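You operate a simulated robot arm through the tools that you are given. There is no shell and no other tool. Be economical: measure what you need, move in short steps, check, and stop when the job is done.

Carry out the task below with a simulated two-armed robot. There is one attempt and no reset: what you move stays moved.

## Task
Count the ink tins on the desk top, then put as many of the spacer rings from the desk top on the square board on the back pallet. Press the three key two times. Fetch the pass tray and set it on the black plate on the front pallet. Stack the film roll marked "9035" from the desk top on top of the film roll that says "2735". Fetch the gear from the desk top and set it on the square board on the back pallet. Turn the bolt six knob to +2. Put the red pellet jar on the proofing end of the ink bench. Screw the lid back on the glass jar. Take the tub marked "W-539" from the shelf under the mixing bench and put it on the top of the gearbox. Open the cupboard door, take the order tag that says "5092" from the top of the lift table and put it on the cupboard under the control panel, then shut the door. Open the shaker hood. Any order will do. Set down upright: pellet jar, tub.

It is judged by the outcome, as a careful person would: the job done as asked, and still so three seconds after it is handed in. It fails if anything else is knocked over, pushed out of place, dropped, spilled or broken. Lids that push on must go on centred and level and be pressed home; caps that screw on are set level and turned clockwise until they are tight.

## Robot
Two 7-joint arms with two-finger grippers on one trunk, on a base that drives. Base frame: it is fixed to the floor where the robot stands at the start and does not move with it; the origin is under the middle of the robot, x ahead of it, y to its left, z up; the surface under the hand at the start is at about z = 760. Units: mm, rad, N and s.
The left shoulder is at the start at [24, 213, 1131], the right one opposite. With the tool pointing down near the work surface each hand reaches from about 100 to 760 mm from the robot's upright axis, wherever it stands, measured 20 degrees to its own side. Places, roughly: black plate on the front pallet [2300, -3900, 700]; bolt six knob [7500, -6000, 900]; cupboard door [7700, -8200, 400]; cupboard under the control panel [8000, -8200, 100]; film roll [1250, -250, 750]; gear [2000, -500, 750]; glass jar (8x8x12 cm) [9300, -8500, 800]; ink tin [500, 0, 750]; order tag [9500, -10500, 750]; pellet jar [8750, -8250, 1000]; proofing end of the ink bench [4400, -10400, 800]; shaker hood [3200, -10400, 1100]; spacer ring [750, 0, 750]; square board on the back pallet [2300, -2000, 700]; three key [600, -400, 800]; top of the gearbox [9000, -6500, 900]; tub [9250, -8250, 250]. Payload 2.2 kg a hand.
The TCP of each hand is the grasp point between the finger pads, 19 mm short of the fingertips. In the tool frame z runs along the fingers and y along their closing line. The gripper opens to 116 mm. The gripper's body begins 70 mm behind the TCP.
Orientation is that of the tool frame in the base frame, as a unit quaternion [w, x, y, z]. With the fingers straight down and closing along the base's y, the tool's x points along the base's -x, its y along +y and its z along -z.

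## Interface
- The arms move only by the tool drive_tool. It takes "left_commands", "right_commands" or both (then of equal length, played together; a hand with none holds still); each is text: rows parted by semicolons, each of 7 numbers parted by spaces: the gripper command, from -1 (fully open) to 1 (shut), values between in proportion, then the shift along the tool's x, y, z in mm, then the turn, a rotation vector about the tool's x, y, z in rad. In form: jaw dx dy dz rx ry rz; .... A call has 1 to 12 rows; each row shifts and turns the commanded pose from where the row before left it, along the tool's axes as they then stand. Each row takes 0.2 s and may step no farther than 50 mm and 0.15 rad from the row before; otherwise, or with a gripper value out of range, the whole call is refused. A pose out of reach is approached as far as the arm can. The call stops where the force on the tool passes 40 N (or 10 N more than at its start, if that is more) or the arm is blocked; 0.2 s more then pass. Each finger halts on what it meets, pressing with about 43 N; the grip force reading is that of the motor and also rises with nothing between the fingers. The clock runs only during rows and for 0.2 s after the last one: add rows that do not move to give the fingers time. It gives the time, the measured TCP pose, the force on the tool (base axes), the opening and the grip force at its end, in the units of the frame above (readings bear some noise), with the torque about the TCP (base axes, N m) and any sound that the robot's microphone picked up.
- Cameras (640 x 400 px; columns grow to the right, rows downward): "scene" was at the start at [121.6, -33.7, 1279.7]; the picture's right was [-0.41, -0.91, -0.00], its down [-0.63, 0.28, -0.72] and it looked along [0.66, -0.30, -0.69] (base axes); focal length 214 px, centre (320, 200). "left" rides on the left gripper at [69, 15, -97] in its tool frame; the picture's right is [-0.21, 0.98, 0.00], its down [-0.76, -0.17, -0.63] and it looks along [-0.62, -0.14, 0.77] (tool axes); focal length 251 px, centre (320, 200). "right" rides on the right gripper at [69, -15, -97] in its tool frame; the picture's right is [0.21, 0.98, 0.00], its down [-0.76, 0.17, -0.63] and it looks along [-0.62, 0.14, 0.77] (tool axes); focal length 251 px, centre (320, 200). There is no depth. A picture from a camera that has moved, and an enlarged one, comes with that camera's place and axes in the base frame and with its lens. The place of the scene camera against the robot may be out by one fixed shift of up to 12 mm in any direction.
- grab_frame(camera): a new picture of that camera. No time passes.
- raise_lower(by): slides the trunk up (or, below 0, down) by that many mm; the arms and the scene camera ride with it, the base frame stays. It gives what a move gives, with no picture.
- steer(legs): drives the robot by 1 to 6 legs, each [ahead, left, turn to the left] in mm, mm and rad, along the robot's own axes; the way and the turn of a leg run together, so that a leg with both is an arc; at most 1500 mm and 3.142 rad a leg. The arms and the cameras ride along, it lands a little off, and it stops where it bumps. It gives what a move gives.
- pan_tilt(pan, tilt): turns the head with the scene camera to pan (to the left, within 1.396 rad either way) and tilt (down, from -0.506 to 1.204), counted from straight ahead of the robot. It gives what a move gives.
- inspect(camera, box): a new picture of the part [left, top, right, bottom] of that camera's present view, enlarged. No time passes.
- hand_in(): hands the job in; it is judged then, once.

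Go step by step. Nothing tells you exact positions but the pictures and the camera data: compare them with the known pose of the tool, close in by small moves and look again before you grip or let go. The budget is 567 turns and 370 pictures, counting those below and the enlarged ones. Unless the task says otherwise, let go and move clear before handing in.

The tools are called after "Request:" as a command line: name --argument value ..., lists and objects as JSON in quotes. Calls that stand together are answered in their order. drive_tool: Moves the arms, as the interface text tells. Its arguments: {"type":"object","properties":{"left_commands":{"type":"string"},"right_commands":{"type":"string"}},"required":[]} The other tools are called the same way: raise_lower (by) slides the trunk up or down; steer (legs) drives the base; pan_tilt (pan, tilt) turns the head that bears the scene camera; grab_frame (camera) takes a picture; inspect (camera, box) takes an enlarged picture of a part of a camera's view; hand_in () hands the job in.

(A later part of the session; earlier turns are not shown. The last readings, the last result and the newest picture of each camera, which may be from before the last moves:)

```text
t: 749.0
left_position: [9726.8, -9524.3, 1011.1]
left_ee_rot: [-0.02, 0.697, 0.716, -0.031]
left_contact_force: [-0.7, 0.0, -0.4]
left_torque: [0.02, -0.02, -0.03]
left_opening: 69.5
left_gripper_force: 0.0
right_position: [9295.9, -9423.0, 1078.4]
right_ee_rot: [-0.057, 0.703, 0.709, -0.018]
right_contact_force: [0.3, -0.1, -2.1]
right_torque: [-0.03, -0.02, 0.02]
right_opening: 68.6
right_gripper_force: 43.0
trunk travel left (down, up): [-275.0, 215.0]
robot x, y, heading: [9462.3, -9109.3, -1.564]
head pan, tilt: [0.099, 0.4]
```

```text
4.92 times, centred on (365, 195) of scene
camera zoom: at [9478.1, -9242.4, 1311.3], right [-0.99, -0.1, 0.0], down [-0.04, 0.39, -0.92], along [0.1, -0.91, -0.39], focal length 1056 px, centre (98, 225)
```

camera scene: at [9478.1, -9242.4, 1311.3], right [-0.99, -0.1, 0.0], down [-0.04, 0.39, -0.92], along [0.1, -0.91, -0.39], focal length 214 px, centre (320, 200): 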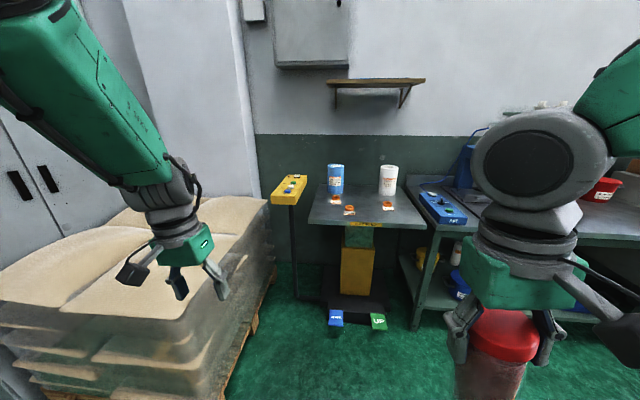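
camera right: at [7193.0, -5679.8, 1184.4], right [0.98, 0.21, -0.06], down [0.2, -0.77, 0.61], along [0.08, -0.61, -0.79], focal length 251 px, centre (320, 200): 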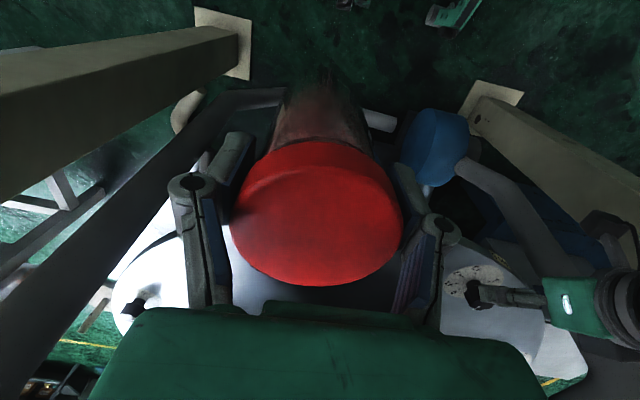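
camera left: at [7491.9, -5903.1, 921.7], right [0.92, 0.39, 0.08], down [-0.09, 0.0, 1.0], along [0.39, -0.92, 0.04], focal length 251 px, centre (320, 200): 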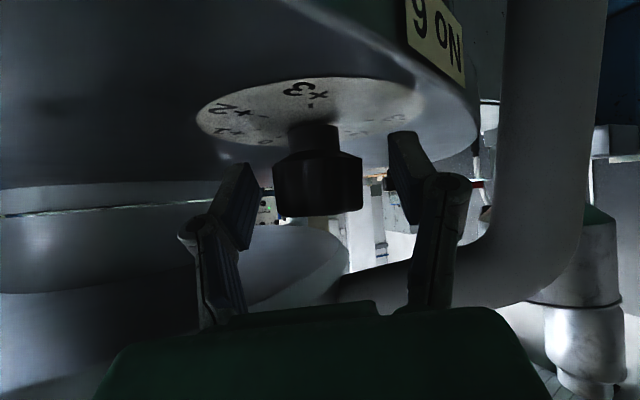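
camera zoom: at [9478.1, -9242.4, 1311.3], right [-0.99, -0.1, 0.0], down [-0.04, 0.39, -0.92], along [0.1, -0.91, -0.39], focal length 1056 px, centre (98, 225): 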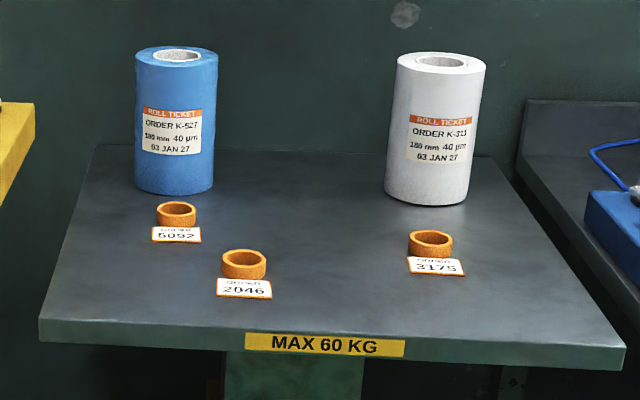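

Request:
steer --legs '[[0, -110, -0.007], [790, 0, 0]]'

Request:
drive_tool --left_commands "-0.2 -20 -20 10 0 0 0; -0.2 -40 -25 10 0 0 0; -0.2 -40 -25 10 0 0 0; -0.2 -40 -25 10 0 0 0; -0.2 -40 -20 10 0 0 0; -0.2 -40 0 20 0 0 0; -0.2 0 0 30 0 0 0; -0.2 0 0 0 0 0 0; -0.2 0 0 0 0 0 0; -0.2 0 0 0 0 0 0; -0.2 0 0 0 0 0 0; -0.2 0 0 0 0 0 0"

Request:
grab_frame --camera "left"

```text
t: 754.2
left_position: [9629.0, -10311.3, 1006.2]
left_ee_rot: [-0.029, 0.702, 0.71, -0.041]
left_contact_force: [0.2, 0.1, 0.6]
left_torque: [0.01, 0.0, 0.02]
left_opening: 69.5
left_gripper_force: 0.0
right_position: [9202.7, -10202.2, 1081.5]
right_ee_rot: [-0.068, 0.708, 0.703, -0.026]
right_contact_force: [-0.3, 1.2, -3.0]
right_torque: [0.0, 0.01, 0.0]
right_opening: 68.7
right_gripper_force: 42.9
trunk travel left (down, up): [-275.0, 215.0]
robot x, y, heading: [9347.2, -9900.8, -1.581]
head pan, tilt: [0.099, 0.4]
stopped in leg 2: the robot was blocked; the commanded pose is now the measured one
```

```text
t: 756.8
left_position: [9509.2, -10534.6, 920.9]
left_ee_rot: [-0.029, 0.7, 0.712, -0.04]
left_contact_force: [-0.5, 0.3, 0.5]
left_torque: [0.02, 0.02, -0.01]
left_opening: 69.7
left_gripper_force: 0.0
right_position: [9201.4, -10201.8, 1081.4]
right_ee_rot: [-0.068, 0.707, 0.704, -0.024]
right_contact_force: [0.2, -0.2, -2.2]
right_torque: [0.03, -0.05, 0.03]
right_opening: 68.3
right_gripper_force: 43.2
trunk travel left (down, up): [-275.0, 215.0]
robot x, y, heading: [9350.1, -9902.5, -1.581]
head pan, tilt: [0.099, 0.4]
```

```text
117 pictures are left
camera left: at [9532.2, -10464.4, 1013.1], right [0.98, -0.2, -0.09], down [-0.09, -0.75, 0.66], along [-0.2, -0.63, -0.75], focal length 251 px, centre (320, 200)
```

left: 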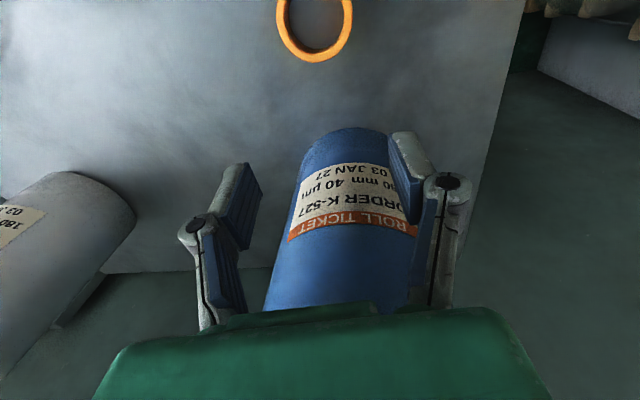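

Request:
drive_tool --left_commands "-0.2 20 -3 0 -0.05 0.007 0; -0.2 20 -3 0 -0.048 0.007 0; -0.2 12 -2 0 0 0 0; -0.2 0 0 0 0 0 0; -0.2 0 0 0 0 0 0"

Request:
grab_frame --camera "left"

```text
t: 758.0
left_position: [9523.9, -10480.3, 914.6]
left_ee_rot: [-0.011, 0.696, 0.718, -0.002]
left_contact_force: [0.3, -0.2, -0.2]
left_torque: [0.0, -0.02, -0.02]
left_opening: 69.5
left_gripper_force: 0.0
left hand out of reach, approached as far as the arm can: row 2
right_position: [9200.9, -10203.3, 1080.8]
right_ee_rot: [-0.068, 0.707, 0.703, -0.024]
right_contact_force: [-0.4, 0.5, -3.3]
right_torque: [0.02, -0.03, 0.0]
right_opening: 68.4
right_gripper_force: 42.6
trunk travel left (down, up): [-275.0, 215.0]
robot x, y, heading: [9351.0, -9900.6, -1.587]
head pan, tilt: [0.099, 0.4]
```

```text
116 pictures are left
camera left: at [9539.8, -10412.0, 1008.7], right [0.98, -0.18, -0.02], down [-0.13, -0.77, 0.63], along [-0.13, -0.61, -0.78], focal length 251 px, centre (320, 200)
```

left: 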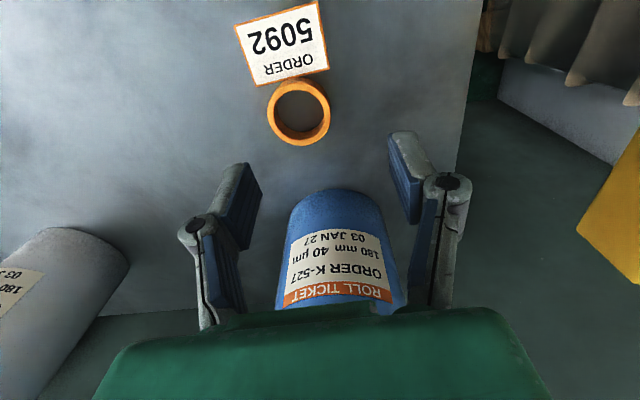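

Request:
drive_tool --left_commands "-0.4 1.5 -17 15 0 0 0; -0.4 0 0 30 0 0 0; -0.4 0 0 25 0 0 0; -0.4 0 0 15 0 0 0; -0.4 0 0 0 0 0 0"

Request:
grab_frame --camera "left"

```text
t: 759.2
left_position: [9513.9, -10477.9, 833.9]
left_ee_rot: [0.001, 0.703, 0.711, 0.0]
left_contact_force: [0.1, -0.9, 0.2]
left_torque: [-0.01, -0.02, 0.01]
left_opening: 81.0
left_gripper_force: 0.0
left hand out of reach, approached as far as the arm can: row 1
right_position: [9201.6, -10201.3, 1080.5]
right_ee_rot: [-0.068, 0.707, 0.703, -0.025]
right_contact_force: [-0.7, -0.1, -3.2]
right_torque: [0.0, -0.04, -0.01]
right_opening: 68.3
right_gripper_force: 43.1
trunk travel left (down, up): [-275.0, 215.0]
robot x, y, heading: [9349.2, -9901.1, -1.585]
head pan, tilt: [0.099, 0.4]
```

```text
115 pictures are left
camera left: at [9529.0, -10408.3, 928.9], right [0.98, -0.2, 0.0], down [-0.16, -0.76, 0.63], along [-0.13, -0.62, -0.77], focal length 251 px, centre (320, 200)
```

left: 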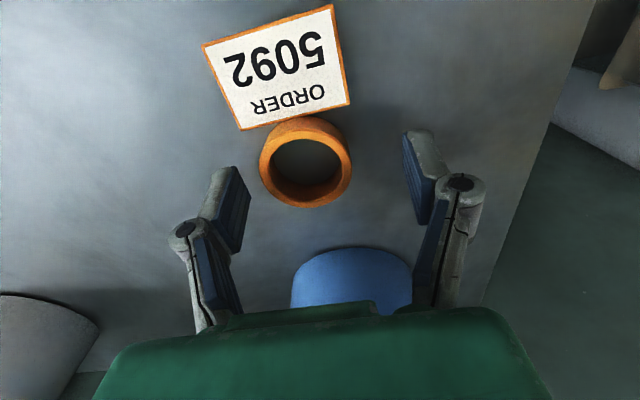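

Request:
drive_tool --left_commands "-0.4 2 -6 8 0 0 0; -0.4 0 0 8 0 0 0; -0.4 0 0 4 0 0 0; -0.4 0 0 0 0 0 0; 0.2 0 0 0 0 0 0; 1 0 0 0 0 0 0; 1 0 0 0 0 0 0; 1 0 0 0 0 0 0"

Request:
drive_tool --left_commands "1 0 0 -4 0 0 0; 1 0 0 -10 0 0 0; 1 0 0 -20 0 0 0; 1 0 0 -30 0 0 0; 1 0 0 0 0 0 0"

Request:
grab_frame --camera "left"

```text
t: 760.5
left_position: [9508.7, -10477.2, 819.1]
left_ee_rot: [0.004, 0.703, 0.711, -0.004]
left_contact_force: [-0.4, 10.3, 18.7]
left_torque: [0.4, -0.05, 0.05]
left_opening: 48.6
left_gripper_force: 43.7
right_position: [9199.7, -10199.7, 1082.8]
right_ee_rot: [-0.066, 0.708, 0.703, -0.025]
right_contact_force: [-0.4, 0.0, -3.3]
right_torque: [-0.02, 0.01, -0.02]
right_opening: 68.1
right_gripper_force: 42.0
trunk travel left (down, up): [-275.0, 215.0]
robot x, y, heading: [9350.2, -9898.1, -1.581]
head pan, tilt: [0.099, 0.4]
stopped in row 6 (left hand): the force on the tool passed its limit at 46 N (the readings are from after the stop); the commanded pose is now the measured one
```

```text
t: 761.6
left_position: [9515.9, -10476.8, 875.1]
left_ee_rot: [-0.005, 0.7, 0.714, -0.005]
left_contact_force: [0.0, -0.5, 0.2]
left_torque: [0.02, -0.01, 0.01]
left_opening: 48.9
left_gripper_force: 43.5
right_position: [9200.4, -10201.9, 1081.8]
right_ee_rot: [-0.069, 0.707, 0.703, -0.024]
right_contact_force: [-0.8, 0.6, -2.8]
right_torque: [0.01, -0.02, 0.0]
right_opening: 68.4
right_gripper_force: 43.1
trunk travel left (down, up): [-275.0, 215.0]
robot x, y, heading: [9351.4, -9901.9, -1.584]
head pan, tilt: [0.099, 0.4]
```

```text
114 pictures are left
camera left: at [9532.0, -10407.3, 971.4], right [0.98, -0.19, -0.01], down [-0.14, -0.76, 0.64], along [-0.13, -0.62, -0.77], focal length 251 px, centre (320, 200)
```

left: 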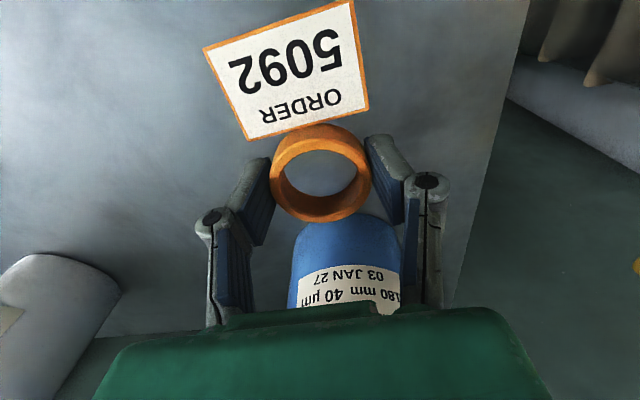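

Request:
drive_tool --left_commands "1 0 0 -40 0 0 0; 1 0 0 -40 0 0 0; 1 20 0 -30 0 0 0; 1 40 0 0 0 0 0; 1 40 0 0 0 0 0; 1 40 10 0 0 0 0; 1 0 0 0 0 0 0"

Request:
steer --legs '[[-750, 0, 0], [0, 0, -1.56], [1500, 0, 0], [1500, 0, 0], [1500, 0, 0]]'

Request:
pan_tilt --pan 0.6 --tilt 0.35

Request:
grab_frame --camera "scene"

```text
t: 762.5
left_position: [9530.4, -10407.1, 889.7]
left_ee_rot: [-0.077, 0.688, 0.719, 0.061]
left_contact_force: [0.1, -0.7, 0.1]
left_torque: [-0.03, 0.0, -0.01]
left_opening: 48.5
left_gripper_force: 43.0
left hand out of reach, approached as far as the arm can: row 2
right_position: [9201.0, -10197.2, 1078.4]
right_ee_rot: [-0.07, 0.708, 0.703, -0.023]
right_contact_force: [-0.6, -0.2, -3.4]
right_torque: [-0.01, 0.0, -0.02]
right_opening: 67.8
right_gripper_force: 42.6
trunk travel left (down, up): [-275.0, 215.0]
robot x, y, heading: [9349.1, -9901.5, -1.581]
head pan, tilt: [0.099, 0.4]
stopped in row 4 (left hand): the arm was blocked; the commanded pose is now the measured one
```

```text
t: 791.5
left_position: [4343.4, -9381.7, 891.5]
left_ee_rot: [-0.014, 0.995, 0.033, 0.094]
left_contact_force: [-0.4, -0.8, 0.2]
left_torque: [0.0, 0.02, 0.02]
left_opening: 48.5
left_gripper_force: 43.4
right_position: [4545.5, -9049.5, 1078.9]
right_ee_rot: [-0.066, 0.997, 0.008, 0.033]
right_contact_force: [0.0, 0.6, -3.0]
right_torque: [-0.03, -0.02, -0.02]
right_opening: 67.6
right_gripper_force: 42.9
trunk travel left (down, up): [-275.0, 215.0]
robot x, y, heading: [4847.6, -9185.6, -3.131]
head pan, tilt: [0.099, 0.4]
```

```text
t: 792.4
left_position: [4344.9, -9382.4, 892.1]
left_ee_rot: [-0.015, 0.995, 0.033, 0.093]
left_contact_force: [-0.3, 0.9, 0.5]
left_torque: [-0.02, -0.01, 0.03]
left_opening: 48.7
left_gripper_force: 43.2
right_position: [4548.9, -9048.4, 1078.3]
right_ee_rot: [-0.066, 0.997, 0.007, 0.037]
right_contact_force: [0.0, 0.2, -3.3]
right_torque: [0.0, 0.0, 0.01]
right_opening: 67.4
right_gripper_force: 43.3
trunk travel left (down, up): [-275.0, 215.0]
robot x, y, heading: [4847.6, -9188.1, -3.13]
head pan, tilt: [0.6, 0.351]
```

```text
113 pictures are left
camera scene: at [4730.5, -9239.7, 1315.8], right [-0.57, 0.82, 0.0], down [0.29, 0.2, -0.94], along [-0.77, -0.54, -0.35], focal length 214 px, centre (320, 200)
```

scene: 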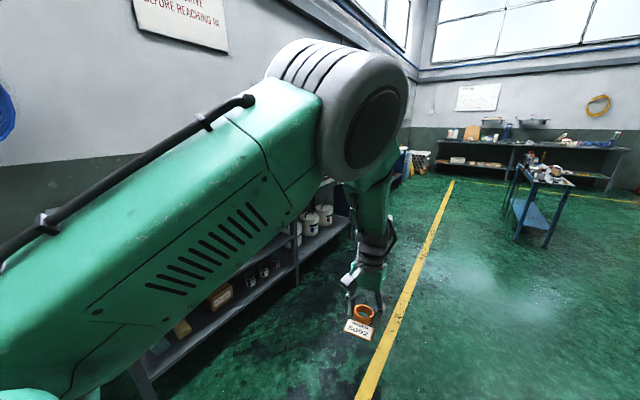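

Request:
steer --legs '[[430, 0, 0], [0, 0, 1.56]]'

Request:
pan_tilt --pan 0.0 --tilt 0.4

Request:
grab_frame --camera "scene"

```text
t: 798.8
left_position: [4604.4, -9699.3, 895.0]
left_ee_rot: [-0.077, 0.684, 0.724, 0.056]
left_contact_force: [-0.2, -0.2, -1.0]
left_torque: [-0.01, 0.0, -0.04]
left_opening: 48.2
left_gripper_force: 42.8
right_position: [4272.4, -9492.5, 1077.9]
right_ee_rot: [-0.072, 0.704, 0.707, -0.02]
right_contact_force: [0.1, -0.3, -3.0]
right_torque: [-0.01, -0.01, -0.01]
right_opening: 67.6
right_gripper_force: 43.0
trunk travel left (down, up): [-275.0, 215.0]
robot x, y, heading: [4418.7, -9194.0, -1.567]
head pan, tilt: [0.6, 0.351]
```

```text
t: 799.8
left_position: [4605.2, -9697.8, 895.6]
left_ee_rot: [-0.078, 0.683, 0.724, 0.054]
left_contact_force: [0.2, -0.5, 0.1]
left_torque: [0.01, -0.02, 0.02]
left_opening: 48.4
left_gripper_force: 43.0
right_position: [4272.0, -9487.9, 1076.7]
right_ee_rot: [-0.074, 0.703, 0.707, -0.018]
right_contact_force: [0.0, -0.1, -2.8]
right_torque: [0.0, 0.0, -0.05]
right_opening: 67.6
right_gripper_force: 43.0
trunk travel left (down, up): [-275.0, 215.0]
robot x, y, heading: [4416.5, -9195.1, -1.573]
head pan, tilt: [0.0, 0.4]
```

```text
112 pictures are left
camera scene: at [4420.2, -9327.0, 1311.2], right [-1.0, 0.0, 0.0], down [0.0, 0.39, -0.92], along [0.0, -0.92, -0.39], focal length 214 px, centre (320, 200)
```

scene: 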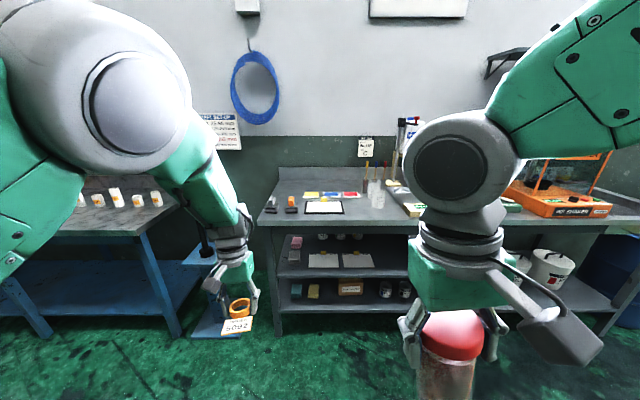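

Request:
inspect --camera "scene" --box '[250, 150, 430, 250]'

Request:
inspect --camera "scene" --box '[460, 130, 640, 250]'

```text
3.56 times, centred on (340, 200) of scene
camera zoom: at [4420.2, -9327.0, 1311.2], right [-1.0, 0.0, 0.0], down [0.0, 0.39, -0.92], along [0.0, -0.92, -0.39], focal length 763 px, centre (249, 200)
```

zoom: 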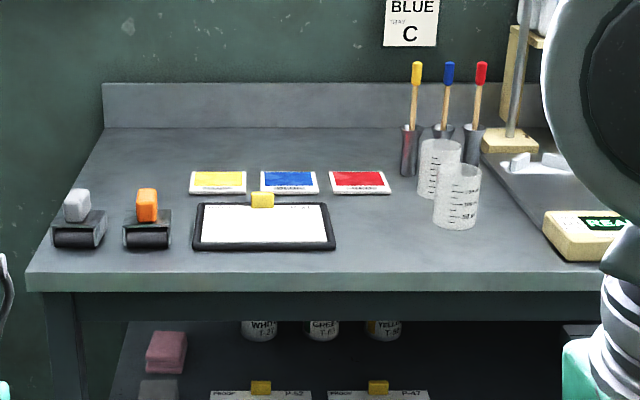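

```text
3.33 times, centred on (550, 190) of scene
camera zoom: at [4420.2, -9327.0, 1311.2], right [-1.0, 0.0, 0.0], down [0.0, 0.39, -0.92], along [0.0, -0.92, -0.39], focal length 715 px, centre (-447, 233)
```

zoom: 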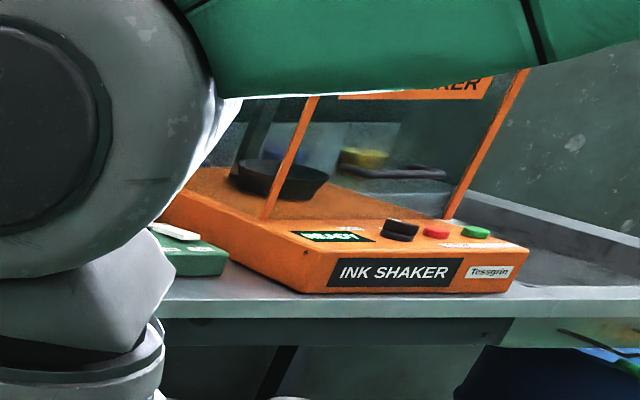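

Request:
steer --legs '[[520, 0, 0]]'

Request:
drive_tool --right_commands "1 0 0 0 -0.057 -0.048 0; 1 0 0 0 -0.056 -0.048 0; 1 -35 0 5 0 0 0; 1 -40 0 10 0 0 0; 1 -40 0 10 0 0 0; 1 -40 0 15 0 0 0; 1 -40 0 15 0 0 0; 1 0 0 0 0 0 0; 1 0 0 0 0 0 0; 1 0 0 0 0 0 0"

Request:
grab_frame --camera "right"

Request:
grab_frame --camera "scene"

```text
t: 802.9
left_position: [4603.0, -10218.1, 896.5]
left_ee_rot: [-0.077, 0.684, 0.724, 0.052]
left_contact_force: [-0.6, 0.4, 0.0]
left_torque: [0.01, -0.03, 0.0]
left_opening: 48.2
left_gripper_force: 43.2
right_position: [4272.8, -10009.4, 1077.0]
right_ee_rot: [-0.074, 0.703, 0.707, -0.019]
right_contact_force: [0.0, -0.6, -1.9]
right_torque: [0.0, -0.01, 0.03]
right_opening: 67.5
right_gripper_force: 42.6
trunk travel left (down, up): [-275.0, 215.0]
robot x, y, heading: [4419.1, -9713.3, -1.574]
head pan, tilt: [0.0, 0.4]
```

```text
t: 805.1
left_position: [4603.6, -10216.2, 896.7]
left_ee_rot: [-0.077, 0.682, 0.725, 0.051]
left_contact_force: [0.2, -0.1, -0.2]
left_torque: [-0.01, -0.02, -0.03]
left_opening: 48.5
left_gripper_force: 43.2
right_position: [4273.0, -10202.0, 1025.5]
right_ee_rot: [0.001, 0.704, 0.71, -0.014]
right_contact_force: [0.5, -1.1, -3.0]
right_torque: [0.02, -0.02, 0.03]
right_opening: 67.4
right_gripper_force: 43.0
trunk travel left (down, up): [-275.0, 215.0]
robot x, y, heading: [4418.1, -9711.6, -1.569]
head pan, tilt: [0.0, 0.4]
```

```text
109 pictures are left
camera right: at [4259.5, -10132.3, 1122.4], right [0.97, 0.22, -0.02], down [0.18, -0.74, 0.64], along [0.13, -0.63, -0.76], focal length 251 px, centre (320, 200)
```

right: 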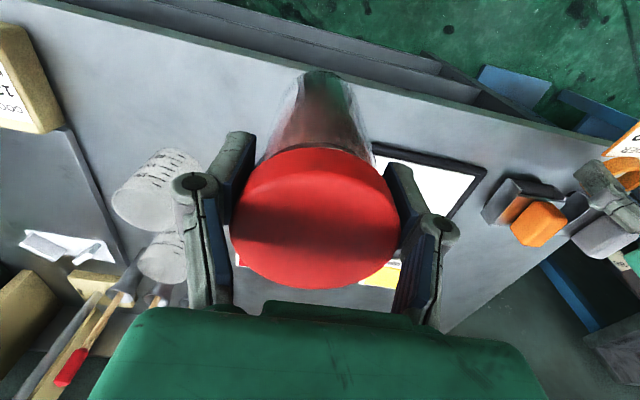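

```text
108 pictures are left
camera scene: at [4419.1, -9848.6, 1311.1], right [-1.0, 0.0, 0.0], down [0.0, 0.39, -0.92], along [0.0, -0.92, -0.39], focal length 214 px, centre (320, 200)
```

scene: 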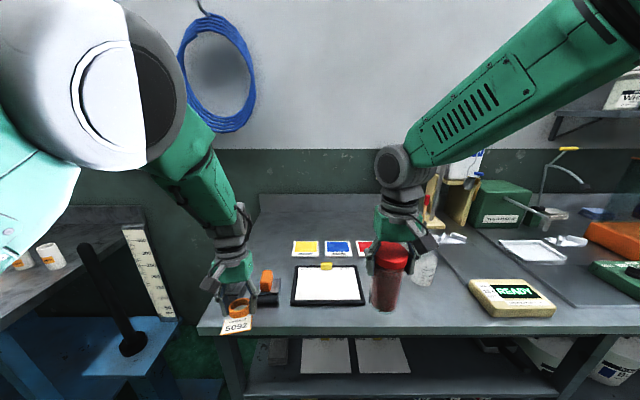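

Request:
drive_tool --right_commands "1 -30 -10 0 0 0 0; 1 -30 -10 0 0 0 0; 1 -30 -9 0 0 0 0; 1 -28 -9 10 0 0 0; 1 0 0 20 0 0 0; 1 0 0 0 0 0 0; 1 0 0 0 0 0 0" --left_commands "1 0 0 -15 0 0 0; 1 0 0 -15 0 0 0; 1 0 0 -15 0 0 0; 1 0 0 0 0 0 0; 1 0 0 0 0 0 0; 1 0 0 0 0 0 0; 1 0 0 0 0 0 0"

Request:
inspect --camera "scene" --box '[280, 220, 480, 350]'

Request:
grab_frame --camera "right"

```text
t: 806.7
left_position: [4617.5, -10224.1, 934.3]
left_ee_rot: [-0.096, 0.669, 0.736, 0.046]
left_contact_force: [-0.1, -0.5, 0.1]
left_torque: [0.0, 0.02, 0.0]
left_opening: 48.3
left_gripper_force: 42.7
right_position: [4234.7, -10322.3, 999.5]
right_ee_rot: [0.001, 0.704, 0.71, -0.013]
right_contact_force: [1.2, 0.6, -3.2]
right_torque: [0.03, 0.01, -0.01]
right_opening: 67.7
right_gripper_force: 42.7
trunk travel left (down, up): [-275.0, 215.0]
robot x, y, heading: [4418.4, -9717.6, -1.574]
head pan, tilt: [0.0, 0.4]
```

```text
3.08 times, centred on (380, 285) of scene
camera zoom: at [4418.8, -9849.6, 1311.0], right [-1.0, 0.0, 0.0], down [0.0, 0.39, -0.92], along [0.0, -0.92, -0.39], focal length 660 px, centre (135, -62)
```

zoom: 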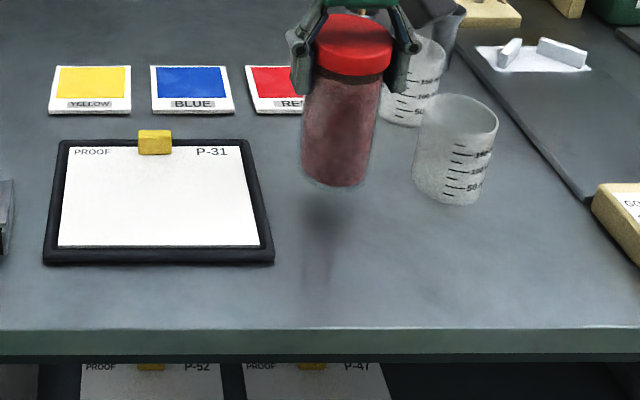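

```text
106 pictures are left
camera right: at [4221.5, -10251.9, 1095.4], right [0.98, 0.22, -0.02], down [0.18, -0.74, 0.64], along [0.13, -0.63, -0.76], focal length 251 px, centre (320, 200)
```

right: 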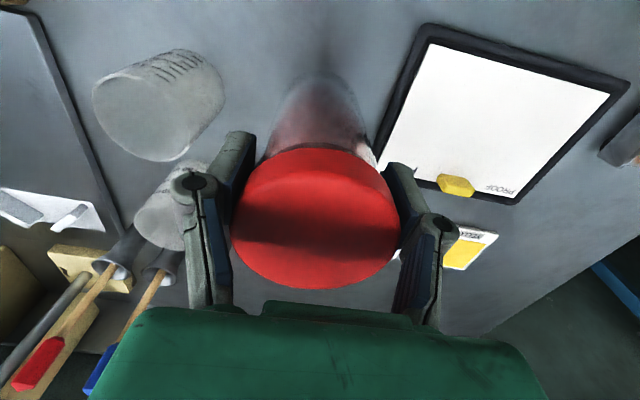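

Request:
drive_tool --right_commands "1 0 0 12 0 0 0; 1 0 0 8 0 0 0; 1 0 0 5 0 0 0; 1 0 0 3 0 0 0; 1 0 0 3 0 0 0; 1 0 0 0 0 0 0"

Request:
drive_tool --right_commands "1 0 0 2 0 0 0; 1 0 0 2 0 0 0; 1 0 0 2 0 0 0; 1 0 0 2 0 0 0; 1 0 0 0 0 0 0"

Request:
drive_tool --right_commands "1 0 0 2 0 0 0; 1 0 0 2 0 0 0; 1 0 0 2 0 0 0; 1 0 0 2 0 0 0; 1 0 0 0 0 0 0"

Request:
inspect --camera "scene" --box '[280, 220, 480, 350]'

```text
t: 808.1
left_position: [4615.6, -10225.0, 939.4]
left_ee_rot: [-0.095, 0.67, 0.735, 0.041]
left_contact_force: [0.6, -0.4, -0.5]
left_torque: [0.04, 0.01, 0.0]
left_opening: 48.0
left_gripper_force: 43.1
right_position: [4233.5, -10322.0, 967.4]
right_ee_rot: [0.0, 0.705, 0.709, -0.014]
right_contact_force: [-0.4, -0.7, -2.8]
right_torque: [0.0, -0.01, 0.0]
right_opening: 67.2
right_gripper_force: 42.7
trunk travel left (down, up): [-275.0, 215.0]
robot x, y, heading: [4419.7, -9715.0, -1.572]
head pan, tilt: [0.0, 0.4]
```

```text
t: 809.4
left_position: [4619.5, -10226.9, 941.0]
left_ee_rot: [-0.096, 0.668, 0.737, 0.037]
left_contact_force: [0.5, 0.6, -1.0]
left_torque: [0.0, 0.03, 0.03]
left_opening: 48.2
left_gripper_force: 42.9
right_position: [4233.2, -10324.0, 965.3]
right_ee_rot: [0.005, 0.705, 0.709, -0.017]
right_contact_force: [-2.4, 4.0, 12.8]
right_torque: [0.75, -0.17, 0.11]
right_opening: 67.7
right_gripper_force: 43.1
trunk travel left (down, up): [-275.0, 215.0]
robot x, y, heading: [4417.6, -9712.6, -1.574]
head pan, tilt: [0.0, 0.4]
stopped in row 5 (right hand): the force on the tool passed its limit at 40 N (the readings are from after the stop); the commanded pose is now the measured one
```

```text
t: 810.4
left_position: [4619.4, -10224.6, 943.1]
left_ee_rot: [-0.097, 0.668, 0.737, 0.034]
left_contact_force: [0.3, 0.0, -0.3]
left_torque: [0.0, 0.01, -0.01]
left_opening: 48.2
left_gripper_force: 43.0
right_position: [4232.7, -10325.3, 964.6]
right_ee_rot: [0.009, 0.705, 0.708, -0.021]
right_contact_force: [0.3, 3.7, 13.1]
right_torque: [0.79, -0.15, -0.03]
right_opening: 67.7
right_gripper_force: 43.4
trunk travel left (down, up): [-275.0, 215.0]
robot x, y, heading: [4420.5, -9717.3, -1.573]
head pan, tilt: [0.0, 0.4]
stopped in row 4 (right hand): the force on the tool passed its limit at 42 N (the readings are from after the stop); the commanded pose is now the measured one
```

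```text
3.08 times, centred on (380, 285) of scene
camera zoom: at [4419.8, -9847.2, 1311.1], right [-1.0, 0.0, 0.0], down [0.0, 0.39, -0.92], along [0.0, -0.92, -0.39], focal length 660 px, centre (135, -62)
```

zoom: 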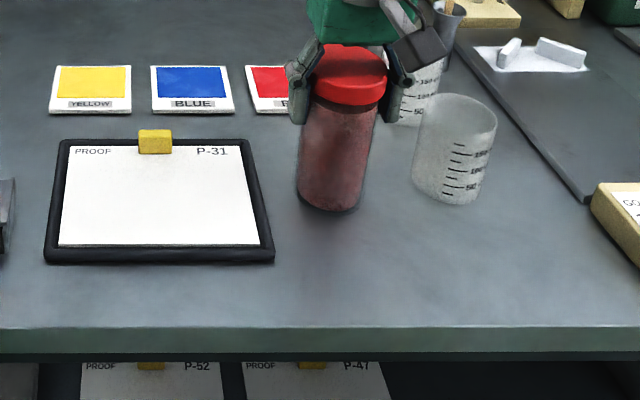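

Request:
drive_tool --right_commands "1 0 0 -1.5 0.005 -0.01 0; 1 0 0 0 0 0 0; 0.1 0 0 0 0 0 0; -0.2 0 0 0 0 0 0; -0.5 0 0 0 0 0 0; -0.5 0 0 0 0 0 0"

Request:
inspect --camera "scene" --box '[280, 220, 480, 350]'

```text
t: 811.8
left_position: [4618.6, -10225.1, 945.8]
left_ee_rot: [-0.096, 0.667, 0.738, 0.033]
left_contact_force: [-0.5, -0.2, 0.2]
left_torque: [0.0, 0.01, 0.0]
left_opening: 48.1
left_gripper_force: 43.1
right_position: [4231.6, -10324.2, 963.5]
right_ee_rot: [0.01, 0.706, 0.707, -0.026]
right_contact_force: [0.0, 0.8, -0.7]
right_torque: [0.01, -0.01, 0.0]
right_opening: 86.9
right_gripper_force: 0.1
trunk travel left (down, up): [-275.0, 215.0]
robot x, y, heading: [4418.5, -9714.2, -1.571]
head pan, tilt: [0.0, 0.4]
```

```text
3.08 times, centred on (380, 285) of scene
camera zoom: at [4418.9, -9849.0, 1311.1], right [-1.0, 0.0, 0.0], down [0.0, 0.39, -0.92], along [0.0, -0.92, -0.39], focal length 660 px, centre (135, -62)
```

zoom: 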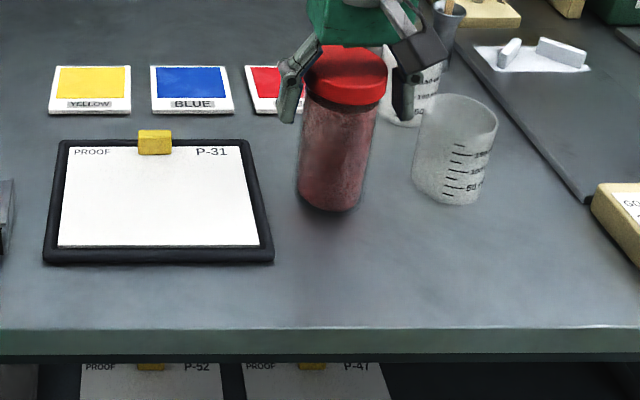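

Request:
drive_tool --right_commands "-0.5 0 0 -25 0 0 0; -0.5 0 0 -40 0 0 0; -0.5 0 0 -45 0 0 0; -0.5 0 0 -45 0 0 0; -0.5 40 0 0 0 0 0; -0.5 45 0 0 0 0 0; -0.5 45 0 0 0 0 0; -0.5 40 0 0 0 0 0"

Request:
steer --legs '[[-250, 0, 0], [0, -1050, 0]]'

Request:
pan_tilt --pan -0.1 --tilt 0.35

Request:
grab_frame --camera "scene"

```text
t: 813.6
left_position: [4618.1, -10224.4, 946.8]
left_ee_rot: [-0.094, 0.667, 0.738, 0.03]
left_contact_force: [-0.9, 0.3, 0.1]
left_torque: [-0.02, -0.04, 0.0]
left_opening: 48.1
left_gripper_force: 42.9
right_position: [4235.6, -10143.8, 1111.6]
right_ee_rot: [0.011, 0.706, 0.708, -0.028]
right_contact_force: [-0.2, 0.3, 0.5]
right_torque: [-0.06, 0.0, 0.0]
right_opening: 86.8
right_gripper_force: 0.0
trunk travel left (down, up): [-275.0, 215.0]
robot x, y, heading: [4416.9, -9718.4, -1.569]
head pan, tilt: [0.0, 0.4]
```

```text
t: 820.4
left_position: [3583.2, -9973.4, 944.9]
left_ee_rot: [-0.096, 0.668, 0.737, 0.032]
left_contact_force: [1.4, 0.4, 0.1]
left_torque: [0.03, 0.02, 0.01]
left_opening: 48.4
left_gripper_force: 43.3
right_position: [3200.7, -9894.2, 1109.7]
right_ee_rot: [0.009, 0.706, 0.708, -0.028]
right_contact_force: [0.5, -0.6, 0.3]
right_torque: [0.01, 0.02, -0.06]
right_opening: 87.1
right_gripper_force: 0.2
trunk travel left (down, up): [-275.0, 215.0]
robot x, y, heading: [3380.8, -9461.4, -1.573]
head pan, tilt: [0.0, 0.4]
```

```text
t: 821.0
left_position: [3581.0, -9972.7, 947.1]
left_ee_rot: [-0.096, 0.667, 0.738, 0.032]
left_contact_force: [0.8, -1.1, 0.1]
left_torque: [-0.03, -0.01, -0.01]
left_opening: 48.1
left_gripper_force: 43.0
right_position: [3197.7, -9890.9, 1110.7]
right_ee_rot: [0.012, 0.706, 0.708, -0.028]
right_contact_force: [0.3, 0.0, -0.5]
right_torque: [-0.03, -0.03, 0.05]
right_opening: 87.0
right_gripper_force: 0.0
trunk travel left (down, up): [-275.0, 215.0]
robot x, y, heading: [3377.2, -9462.9, -1.573]
head pan, tilt: [-0.099, 0.351]
```

```text
103 pictures are left
camera scene: at [3371.6, -9595.7, 1315.7], right [-0.99, 0.1, 0.0], down [0.04, 0.35, -0.94], along [-0.1, -0.93, -0.35], focal length 214 px, centre (320, 200)
```

scene: 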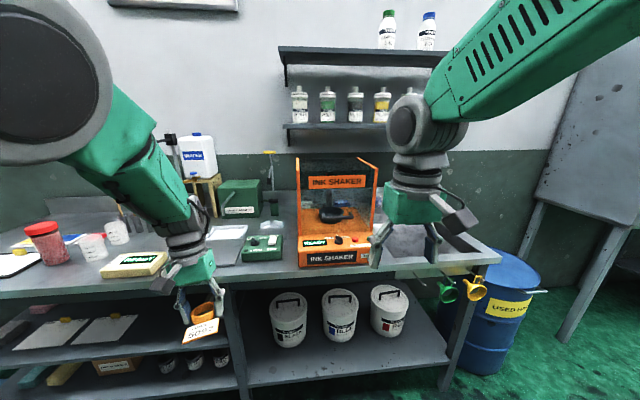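

Request:
inspect --camera "scene" --box '[270, 140, 410, 280]'

```text
2.86 times, centred on (340, 210) of scene
camera zoom: at [3371.6, -9595.7, 1315.7], right [-0.99, 0.1, 0.0], down [0.04, 0.35, -0.94], along [-0.1, -0.93, -0.35], focal length 613 px, centre (263, 171)
```

zoom: 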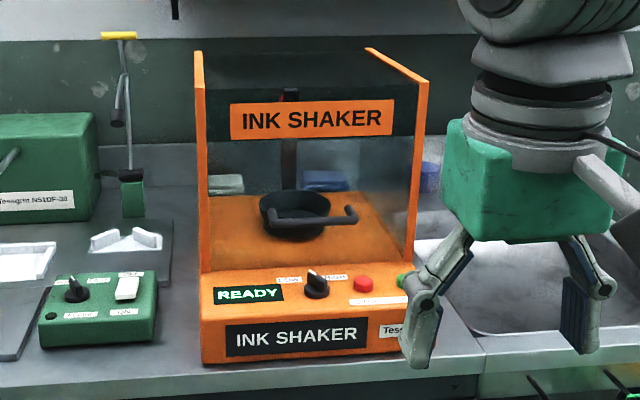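

Request:
inspect --camera "scene" --box '[300, 190, 370, 250]'

Request:
inspect --camera "scene" --box '[285, 145, 385, 215]'

```text
6.67 times, centred on (335, 220) of scene
camera zoom: at [3371.6, -9595.7, 1315.7], right [-0.99, 0.1, 0.0], down [0.04, 0.35, -0.94], along [-0.1, -0.93, -0.35], focal length 1430 px, centre (220, 67)
```

zoom: 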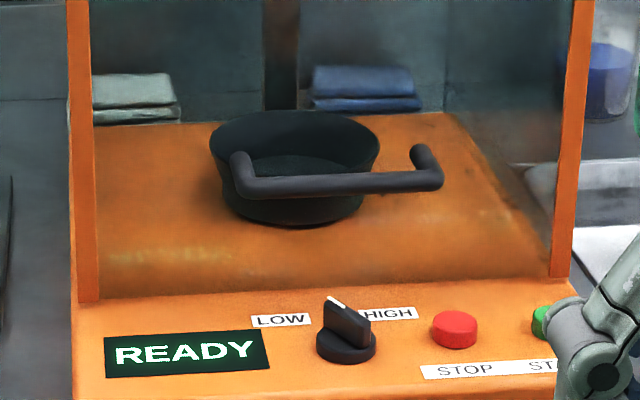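

```text
5.71 times, centred on (335, 180) of scene
camera zoom: at [3371.6, -9595.7, 1315.7], right [-0.99, 0.1, 0.0], down [0.04, 0.35, -0.94], along [-0.1, -0.93, -0.35], focal length 1226 px, centre (234, 314)
```

zoom: 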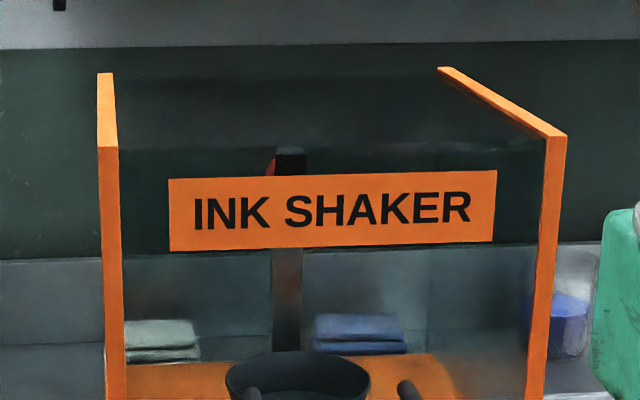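

Request:
steer --legs '[[200, 0, 0]]'

Request:
drive_tool --right_commands "-0.2 0 0 0 0 -0.145 0; -0.2 0 0 0 0 -0.145 0; -0.2 0 0 0 0 -0.145 0; -0.2 0 0 0 0 -0.145 0; -0.2 0 0 0 0 -0.145 0; -0.2 0 0 0 0 -0.145 0; -0.2 0 0 0 0 -0.145 0; -0.2 0 0 0 0 -0.145 0; -0.2 0 0 0 0 -0.145 0; -0.2 0 0 0 0 -0.145 0; -0.2 0 0 0 0 0 0"

Request:
drive_tool --right_commands "-0.2 0 0 0 0 0 0.15; -0.2 0 0 0 0 0 0.15; -0.2 0 0 0 0 0 0.15; -0.2 0 0 0 0 0 0.15; -0.2 0 0 0 0 0 0.15; -0.2 0 0 0 0 0 0.15; -0.2 0 0 0 0 0 0.15; -0.2 0 0 0 0 0 0.15; -0.2 0 0 0 0 0 0.15; -0.2 0 0 0 0 0 0.15; -0.2 0 0 0 0 0 0.07; -0.2 0 0 0 0 0 0"

Request:
grab_frame --camera "right"

Request:
grab_frame --camera "scene"

```text
t: 822.6
left_position: [3581.2, -10172.8, 948.7]
left_ee_rot: [-0.094, 0.667, 0.738, 0.029]
left_contact_force: [0.1, -0.9, 0.6]
left_torque: [0.0, 0.02, -0.03]
left_opening: 47.9
left_gripper_force: 43.0
right_position: [3199.1, -10093.2, 1111.4]
right_ee_rot: [0.011, 0.705, 0.709, -0.028]
right_contact_force: [-0.3, -0.1, -0.3]
right_torque: [0.02, 0.01, -0.01]
right_opening: 87.2
right_gripper_force: 0.0
trunk travel left (down, up): [-275.0, 215.0]
robot x, y, heading: [3382.1, -9665.8, -1.573]
head pan, tilt: [-0.099, 0.351]
```

```text
t: 825.0
left_position: [3581.2, -10170.3, 951.0]
left_ee_rot: [-0.095, 0.667, 0.739, 0.028]
left_contact_force: [0.0, 0.3, 0.3]
left_torque: [-0.01, -0.01, -0.01]
left_opening: 48.3
left_gripper_force: 43.1
right_position: [3222.4, -10137.2, 1124.9]
right_ee_rot: [0.48, 0.508, 0.522, -0.489]
right_contact_force: [-0.5, 0.7, 0.6]
right_torque: [-0.04, 0.01, 0.01]
right_opening: 69.7
right_gripper_force: 0.0
right hand out of reach, approached as far as the arm can: row 7, 8, 9, 10
trunk travel left (down, up): [-275.0, 215.0]
robot x, y, heading: [3377.9, -9665.3, -1.576]
head pan, tilt: [-0.099, 0.351]
```

```text
t: 827.6
left_position: [3581.6, -10170.7, 949.9]
left_ee_rot: [-0.096, 0.667, 0.739, 0.028]
left_contact_force: [-0.3, -0.4, 0.2]
left_torque: [-0.02, 0.0, -0.05]
left_opening: 48.4
left_gripper_force: 42.5
right_position: [3219.6, -10127.8, 1189.3]
right_ee_rot: [0.682, 0.731, 0.01, -0.009]
right_contact_force: [0.2, -0.3, 0.4]
right_torque: [0.0, 0.01, -0.01]
right_opening: 69.5
right_gripper_force: 0.1
right hand out of reach, approached as far as the arm can: row 8, 9, 10, 11
trunk travel left (down, up): [-275.0, 215.0]
robot x, y, heading: [3378.0, -9666.6, -1.573]
head pan, tilt: [-0.099, 0.351]
```

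```text
99 pictures are left
camera right: at [3287.9, -10031.2, 1180.6], right [0.24, -0.07, 0.97], down [-0.75, 0.62, 0.23], along [-0.61, -0.78, 0.1], focal length 251 px, centre (320, 200)
```

right: 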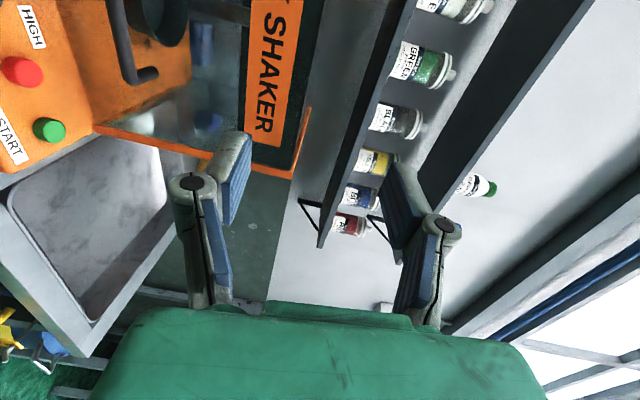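

```text
98 pictures are left
camera scene: at [3371.0, -9797.6, 1315.7], right [-0.99, 0.1, 0.0], down [0.04, 0.35, -0.94], along [-0.1, -0.93, -0.35], focal length 214 px, centre (320, 200)
```

scene: 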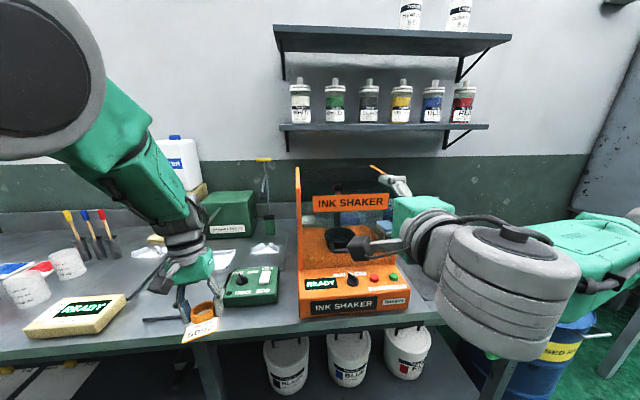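

Request:
inspect --camera "scene" --box '[290, 200, 410, 320]'

```text
3.33 times, centred on (350, 260) of scene
camera zoom: at [3371.0, -9797.6, 1315.7], right [-0.99, 0.1, 0.0], down [0.04, 0.35, -0.94], along [-0.1, -0.93, -0.35], focal length 715 px, centre (220, 0)
```

zoom: 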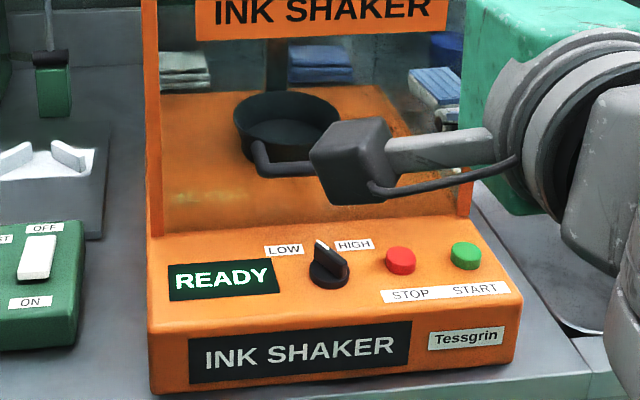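

Request:
drive_tool --right_commands "-0.2 0 0 0 0.15 0 0; -0.2 0 0 0 0.15 0 0; -0.2 -3 -25 25 0 0 0; -0.2 -3 -25 36 0 0 0; -0.2 -3 -25 36 0 0 0; -0.2 -3 -25 36 0 0 0; -0.2 -3 -25 36 0 0 0; -0.2 0 0 0 0 0 0; -0.2 0 0 0 0 0 0"

Request:
grab_frame --camera "right"

Request:
inspect --camera "scene" --box '[280, 190, 420, 310]'

```text
t: 829.6
left_position: [3580.1, -10171.4, 950.1]
left_ee_rot: [-0.096, 0.667, 0.739, 0.028]
left_contact_force: [0.0, -0.6, 0.3]
left_torque: [0.01, 0.01, 0.01]
left_opening: 48.0
left_gripper_force: 42.8
right_position: [3197.1, -10245.5, 1028.1]
right_ee_rot: [0.564, 0.826, 0.01, -0.01]
right_contact_force: [-0.5, 0.2, -1.0]
right_torque: [0.01, 0.0, 0.0]
right_opening: 69.3
right_gripper_force: 0.2
right hand out of reach, approached as far as the arm can: row 7
trunk travel left (down, up): [-275.0, 215.0]
robot x, y, heading: [3378.8, -9662.7, -1.571]
head pan, tilt: [-0.099, 0.351]
```

```text
96 pictures are left
camera right: at [3267.1, -10151.0, 1048.6], right [0.24, -0.36, 0.9], down [-0.75, 0.52, 0.41], along [-0.62, -0.77, -0.14], focal length 251 px, centre (320, 200)
```

right: 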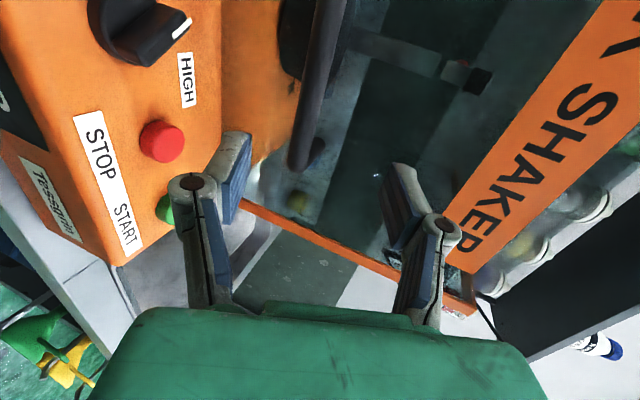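

```text
3.33 times, centred on (350, 250) of scene
camera zoom: at [3370.7, -9798.3, 1315.7], right [-0.99, 0.1, 0.0], down [0.04, 0.35, -0.94], along [-0.1, -0.93, -0.35], focal length 715 px, centre (220, 33)
```

zoom: 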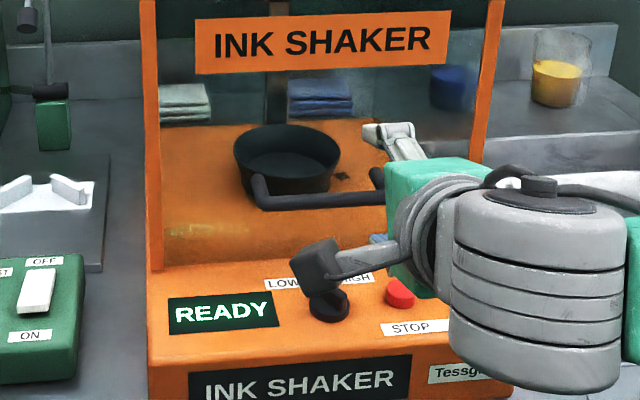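

Request:
drive_tool --right_commands "-0.2 20 -6 0 0 0 0; -0.2 0 0 25 0 0 0; -0.2 0 0 20 0 0 0; -0.2 0 0 12 0 0 0; -0.2 0 0 0 0 0 0"

Request:
grab_frame --camera "right"

```text
t: 830.6
left_position: [3579.5, -10171.8, 953.3]
left_ee_rot: [-0.094, 0.669, 0.737, 0.026]
left_contact_force: [-0.1, 0.3, -0.7]
left_torque: [0.06, -0.01, -0.01]
left_opening: 48.1
left_gripper_force: 42.9
right_position: [3217.2, -10297.3, 1026.6]
right_ee_rot: [0.568, 0.823, 0.011, -0.005]
right_contact_force: [-0.2, 1.8, 2.5]
right_torque: [0.11, 0.0, -0.04]
right_opening: 85.8
right_gripper_force: 1.5
right hand out of reach, approached as far as the arm can: row 1, 3
trunk travel left (down, up): [-275.0, 215.0]
robot x, y, heading: [3374.9, -9665.4, -1.574]
head pan, tilt: [-0.099, 0.351]
stopped in row 4 (right hand): the force on the tool passed its limit at 41 N (the readings are from after the stop); the commanded pose is now the measured one
```

```text
94 pictures are left
camera right: at [3287.3, -10200.3, 1045.6], right [0.24, -0.34, 0.91], down [-0.75, 0.52, 0.4], along [-0.61, -0.78, -0.13], focal length 251 px, centre (320, 200)
```

right: 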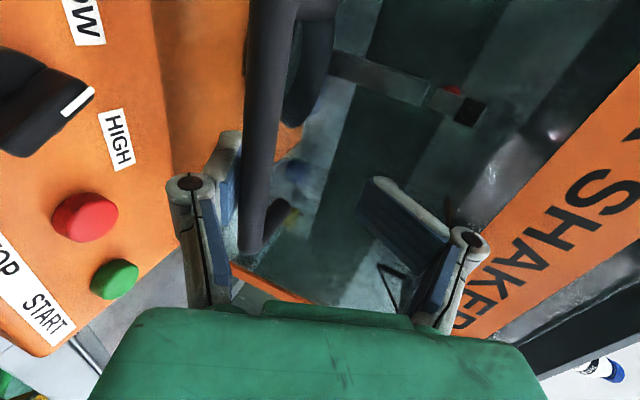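

Request:
drive_tool --right_commands "-0.2 0 0 -20 0 0 0; -0.2 0 0 -20 0 0 0; -0.2 0 0 0 0 0 0"

Request:
raise_lower --by -60

Request:
drive_tool --right_commands "-0.2 0 0 0 0 0 0; -0.2 0 0 0 0 0 0"

Request:
grab_frame --camera "right"

```text
t: 831.4
left_position: [3579.7, -10170.8, 953.6]
left_ee_rot: [-0.094, 0.668, 0.738, 0.024]
left_contact_force: [0.6, 0.6, -0.7]
left_torque: [-0.01, -0.01, 0.01]
left_opening: 48.4
left_gripper_force: 42.8
right_position: [3217.7, -10256.7, 1040.2]
right_ee_rot: [0.568, 0.823, 0.011, -0.006]
right_contact_force: [0.5, 0.5, 0.0]
right_torque: [-0.04, -0.02, 0.02]
right_opening: 70.8
right_gripper_force: 0.4
trunk travel left (down, up): [-275.0, 215.0]
robot x, y, heading: [3379.6, -9667.5, -1.576]
head pan, tilt: [-0.099, 0.351]
```

```text
t: 832.4
left_position: [3579.1, -10170.1, 894.3]
left_ee_rot: [-0.094, 0.669, 0.737, 0.024]
left_contact_force: [-0.3, 0.6, 0.6]
left_torque: [-0.04, 0.01, 0.0]
left_opening: 48.1
left_gripper_force: 43.0
right_position: [3218.1, -10256.3, 983.1]
right_ee_rot: [0.571, 0.821, 0.01, -0.006]
right_contact_force: [-2.7, -5.6, 13.5]
right_torque: [-0.11, -0.1, -0.15]
right_opening: 69.8
right_gripper_force: 0.0
trunk travel left (down, up): [-215.0, 275.0]
robot x, y, heading: [3380.2, -9666.0, -1.578]
head pan, tilt: [-0.099, 0.351]
```

```text
t: 833.0
left_position: [3579.7, -10170.4, 893.1]
left_ee_rot: [-0.094, 0.668, 0.738, 0.025]
left_contact_force: [-1.5, -0.1, 0.4]
left_torque: [-0.04, 0.0, -0.01]
left_opening: 48.0
left_gripper_force: 42.7
right_position: [3217.9, -10256.4, 982.3]
right_ee_rot: [0.57, 0.822, 0.011, -0.006]
right_contact_force: [-3.1, -8.0, 14.7]
right_torque: [-0.04, -0.3, -0.13]
right_opening: 75.0
right_gripper_force: 0.1
trunk travel left (down, up): [-215.0, 275.0]
robot x, y, heading: [3379.6, -9664.4, -1.575]
head pan, tilt: [-0.099, 0.351]
```

```text
93 pictures are left
camera right: at [3286.6, -10161.3, 1000.8], right [0.24, -0.34, 0.91], down [-0.75, 0.53, 0.39], along [-0.61, -0.78, -0.13], focal length 251 px, centre (320, 200)
```

right: 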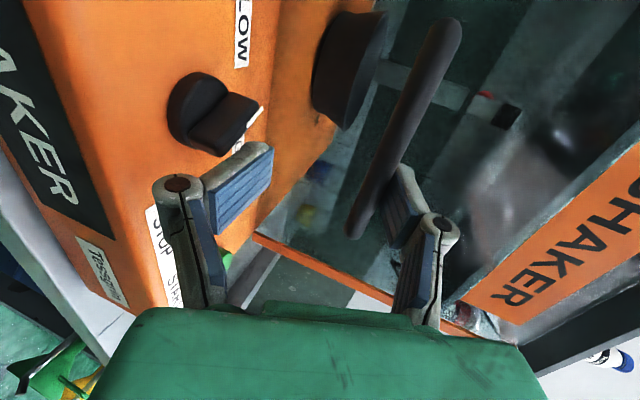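

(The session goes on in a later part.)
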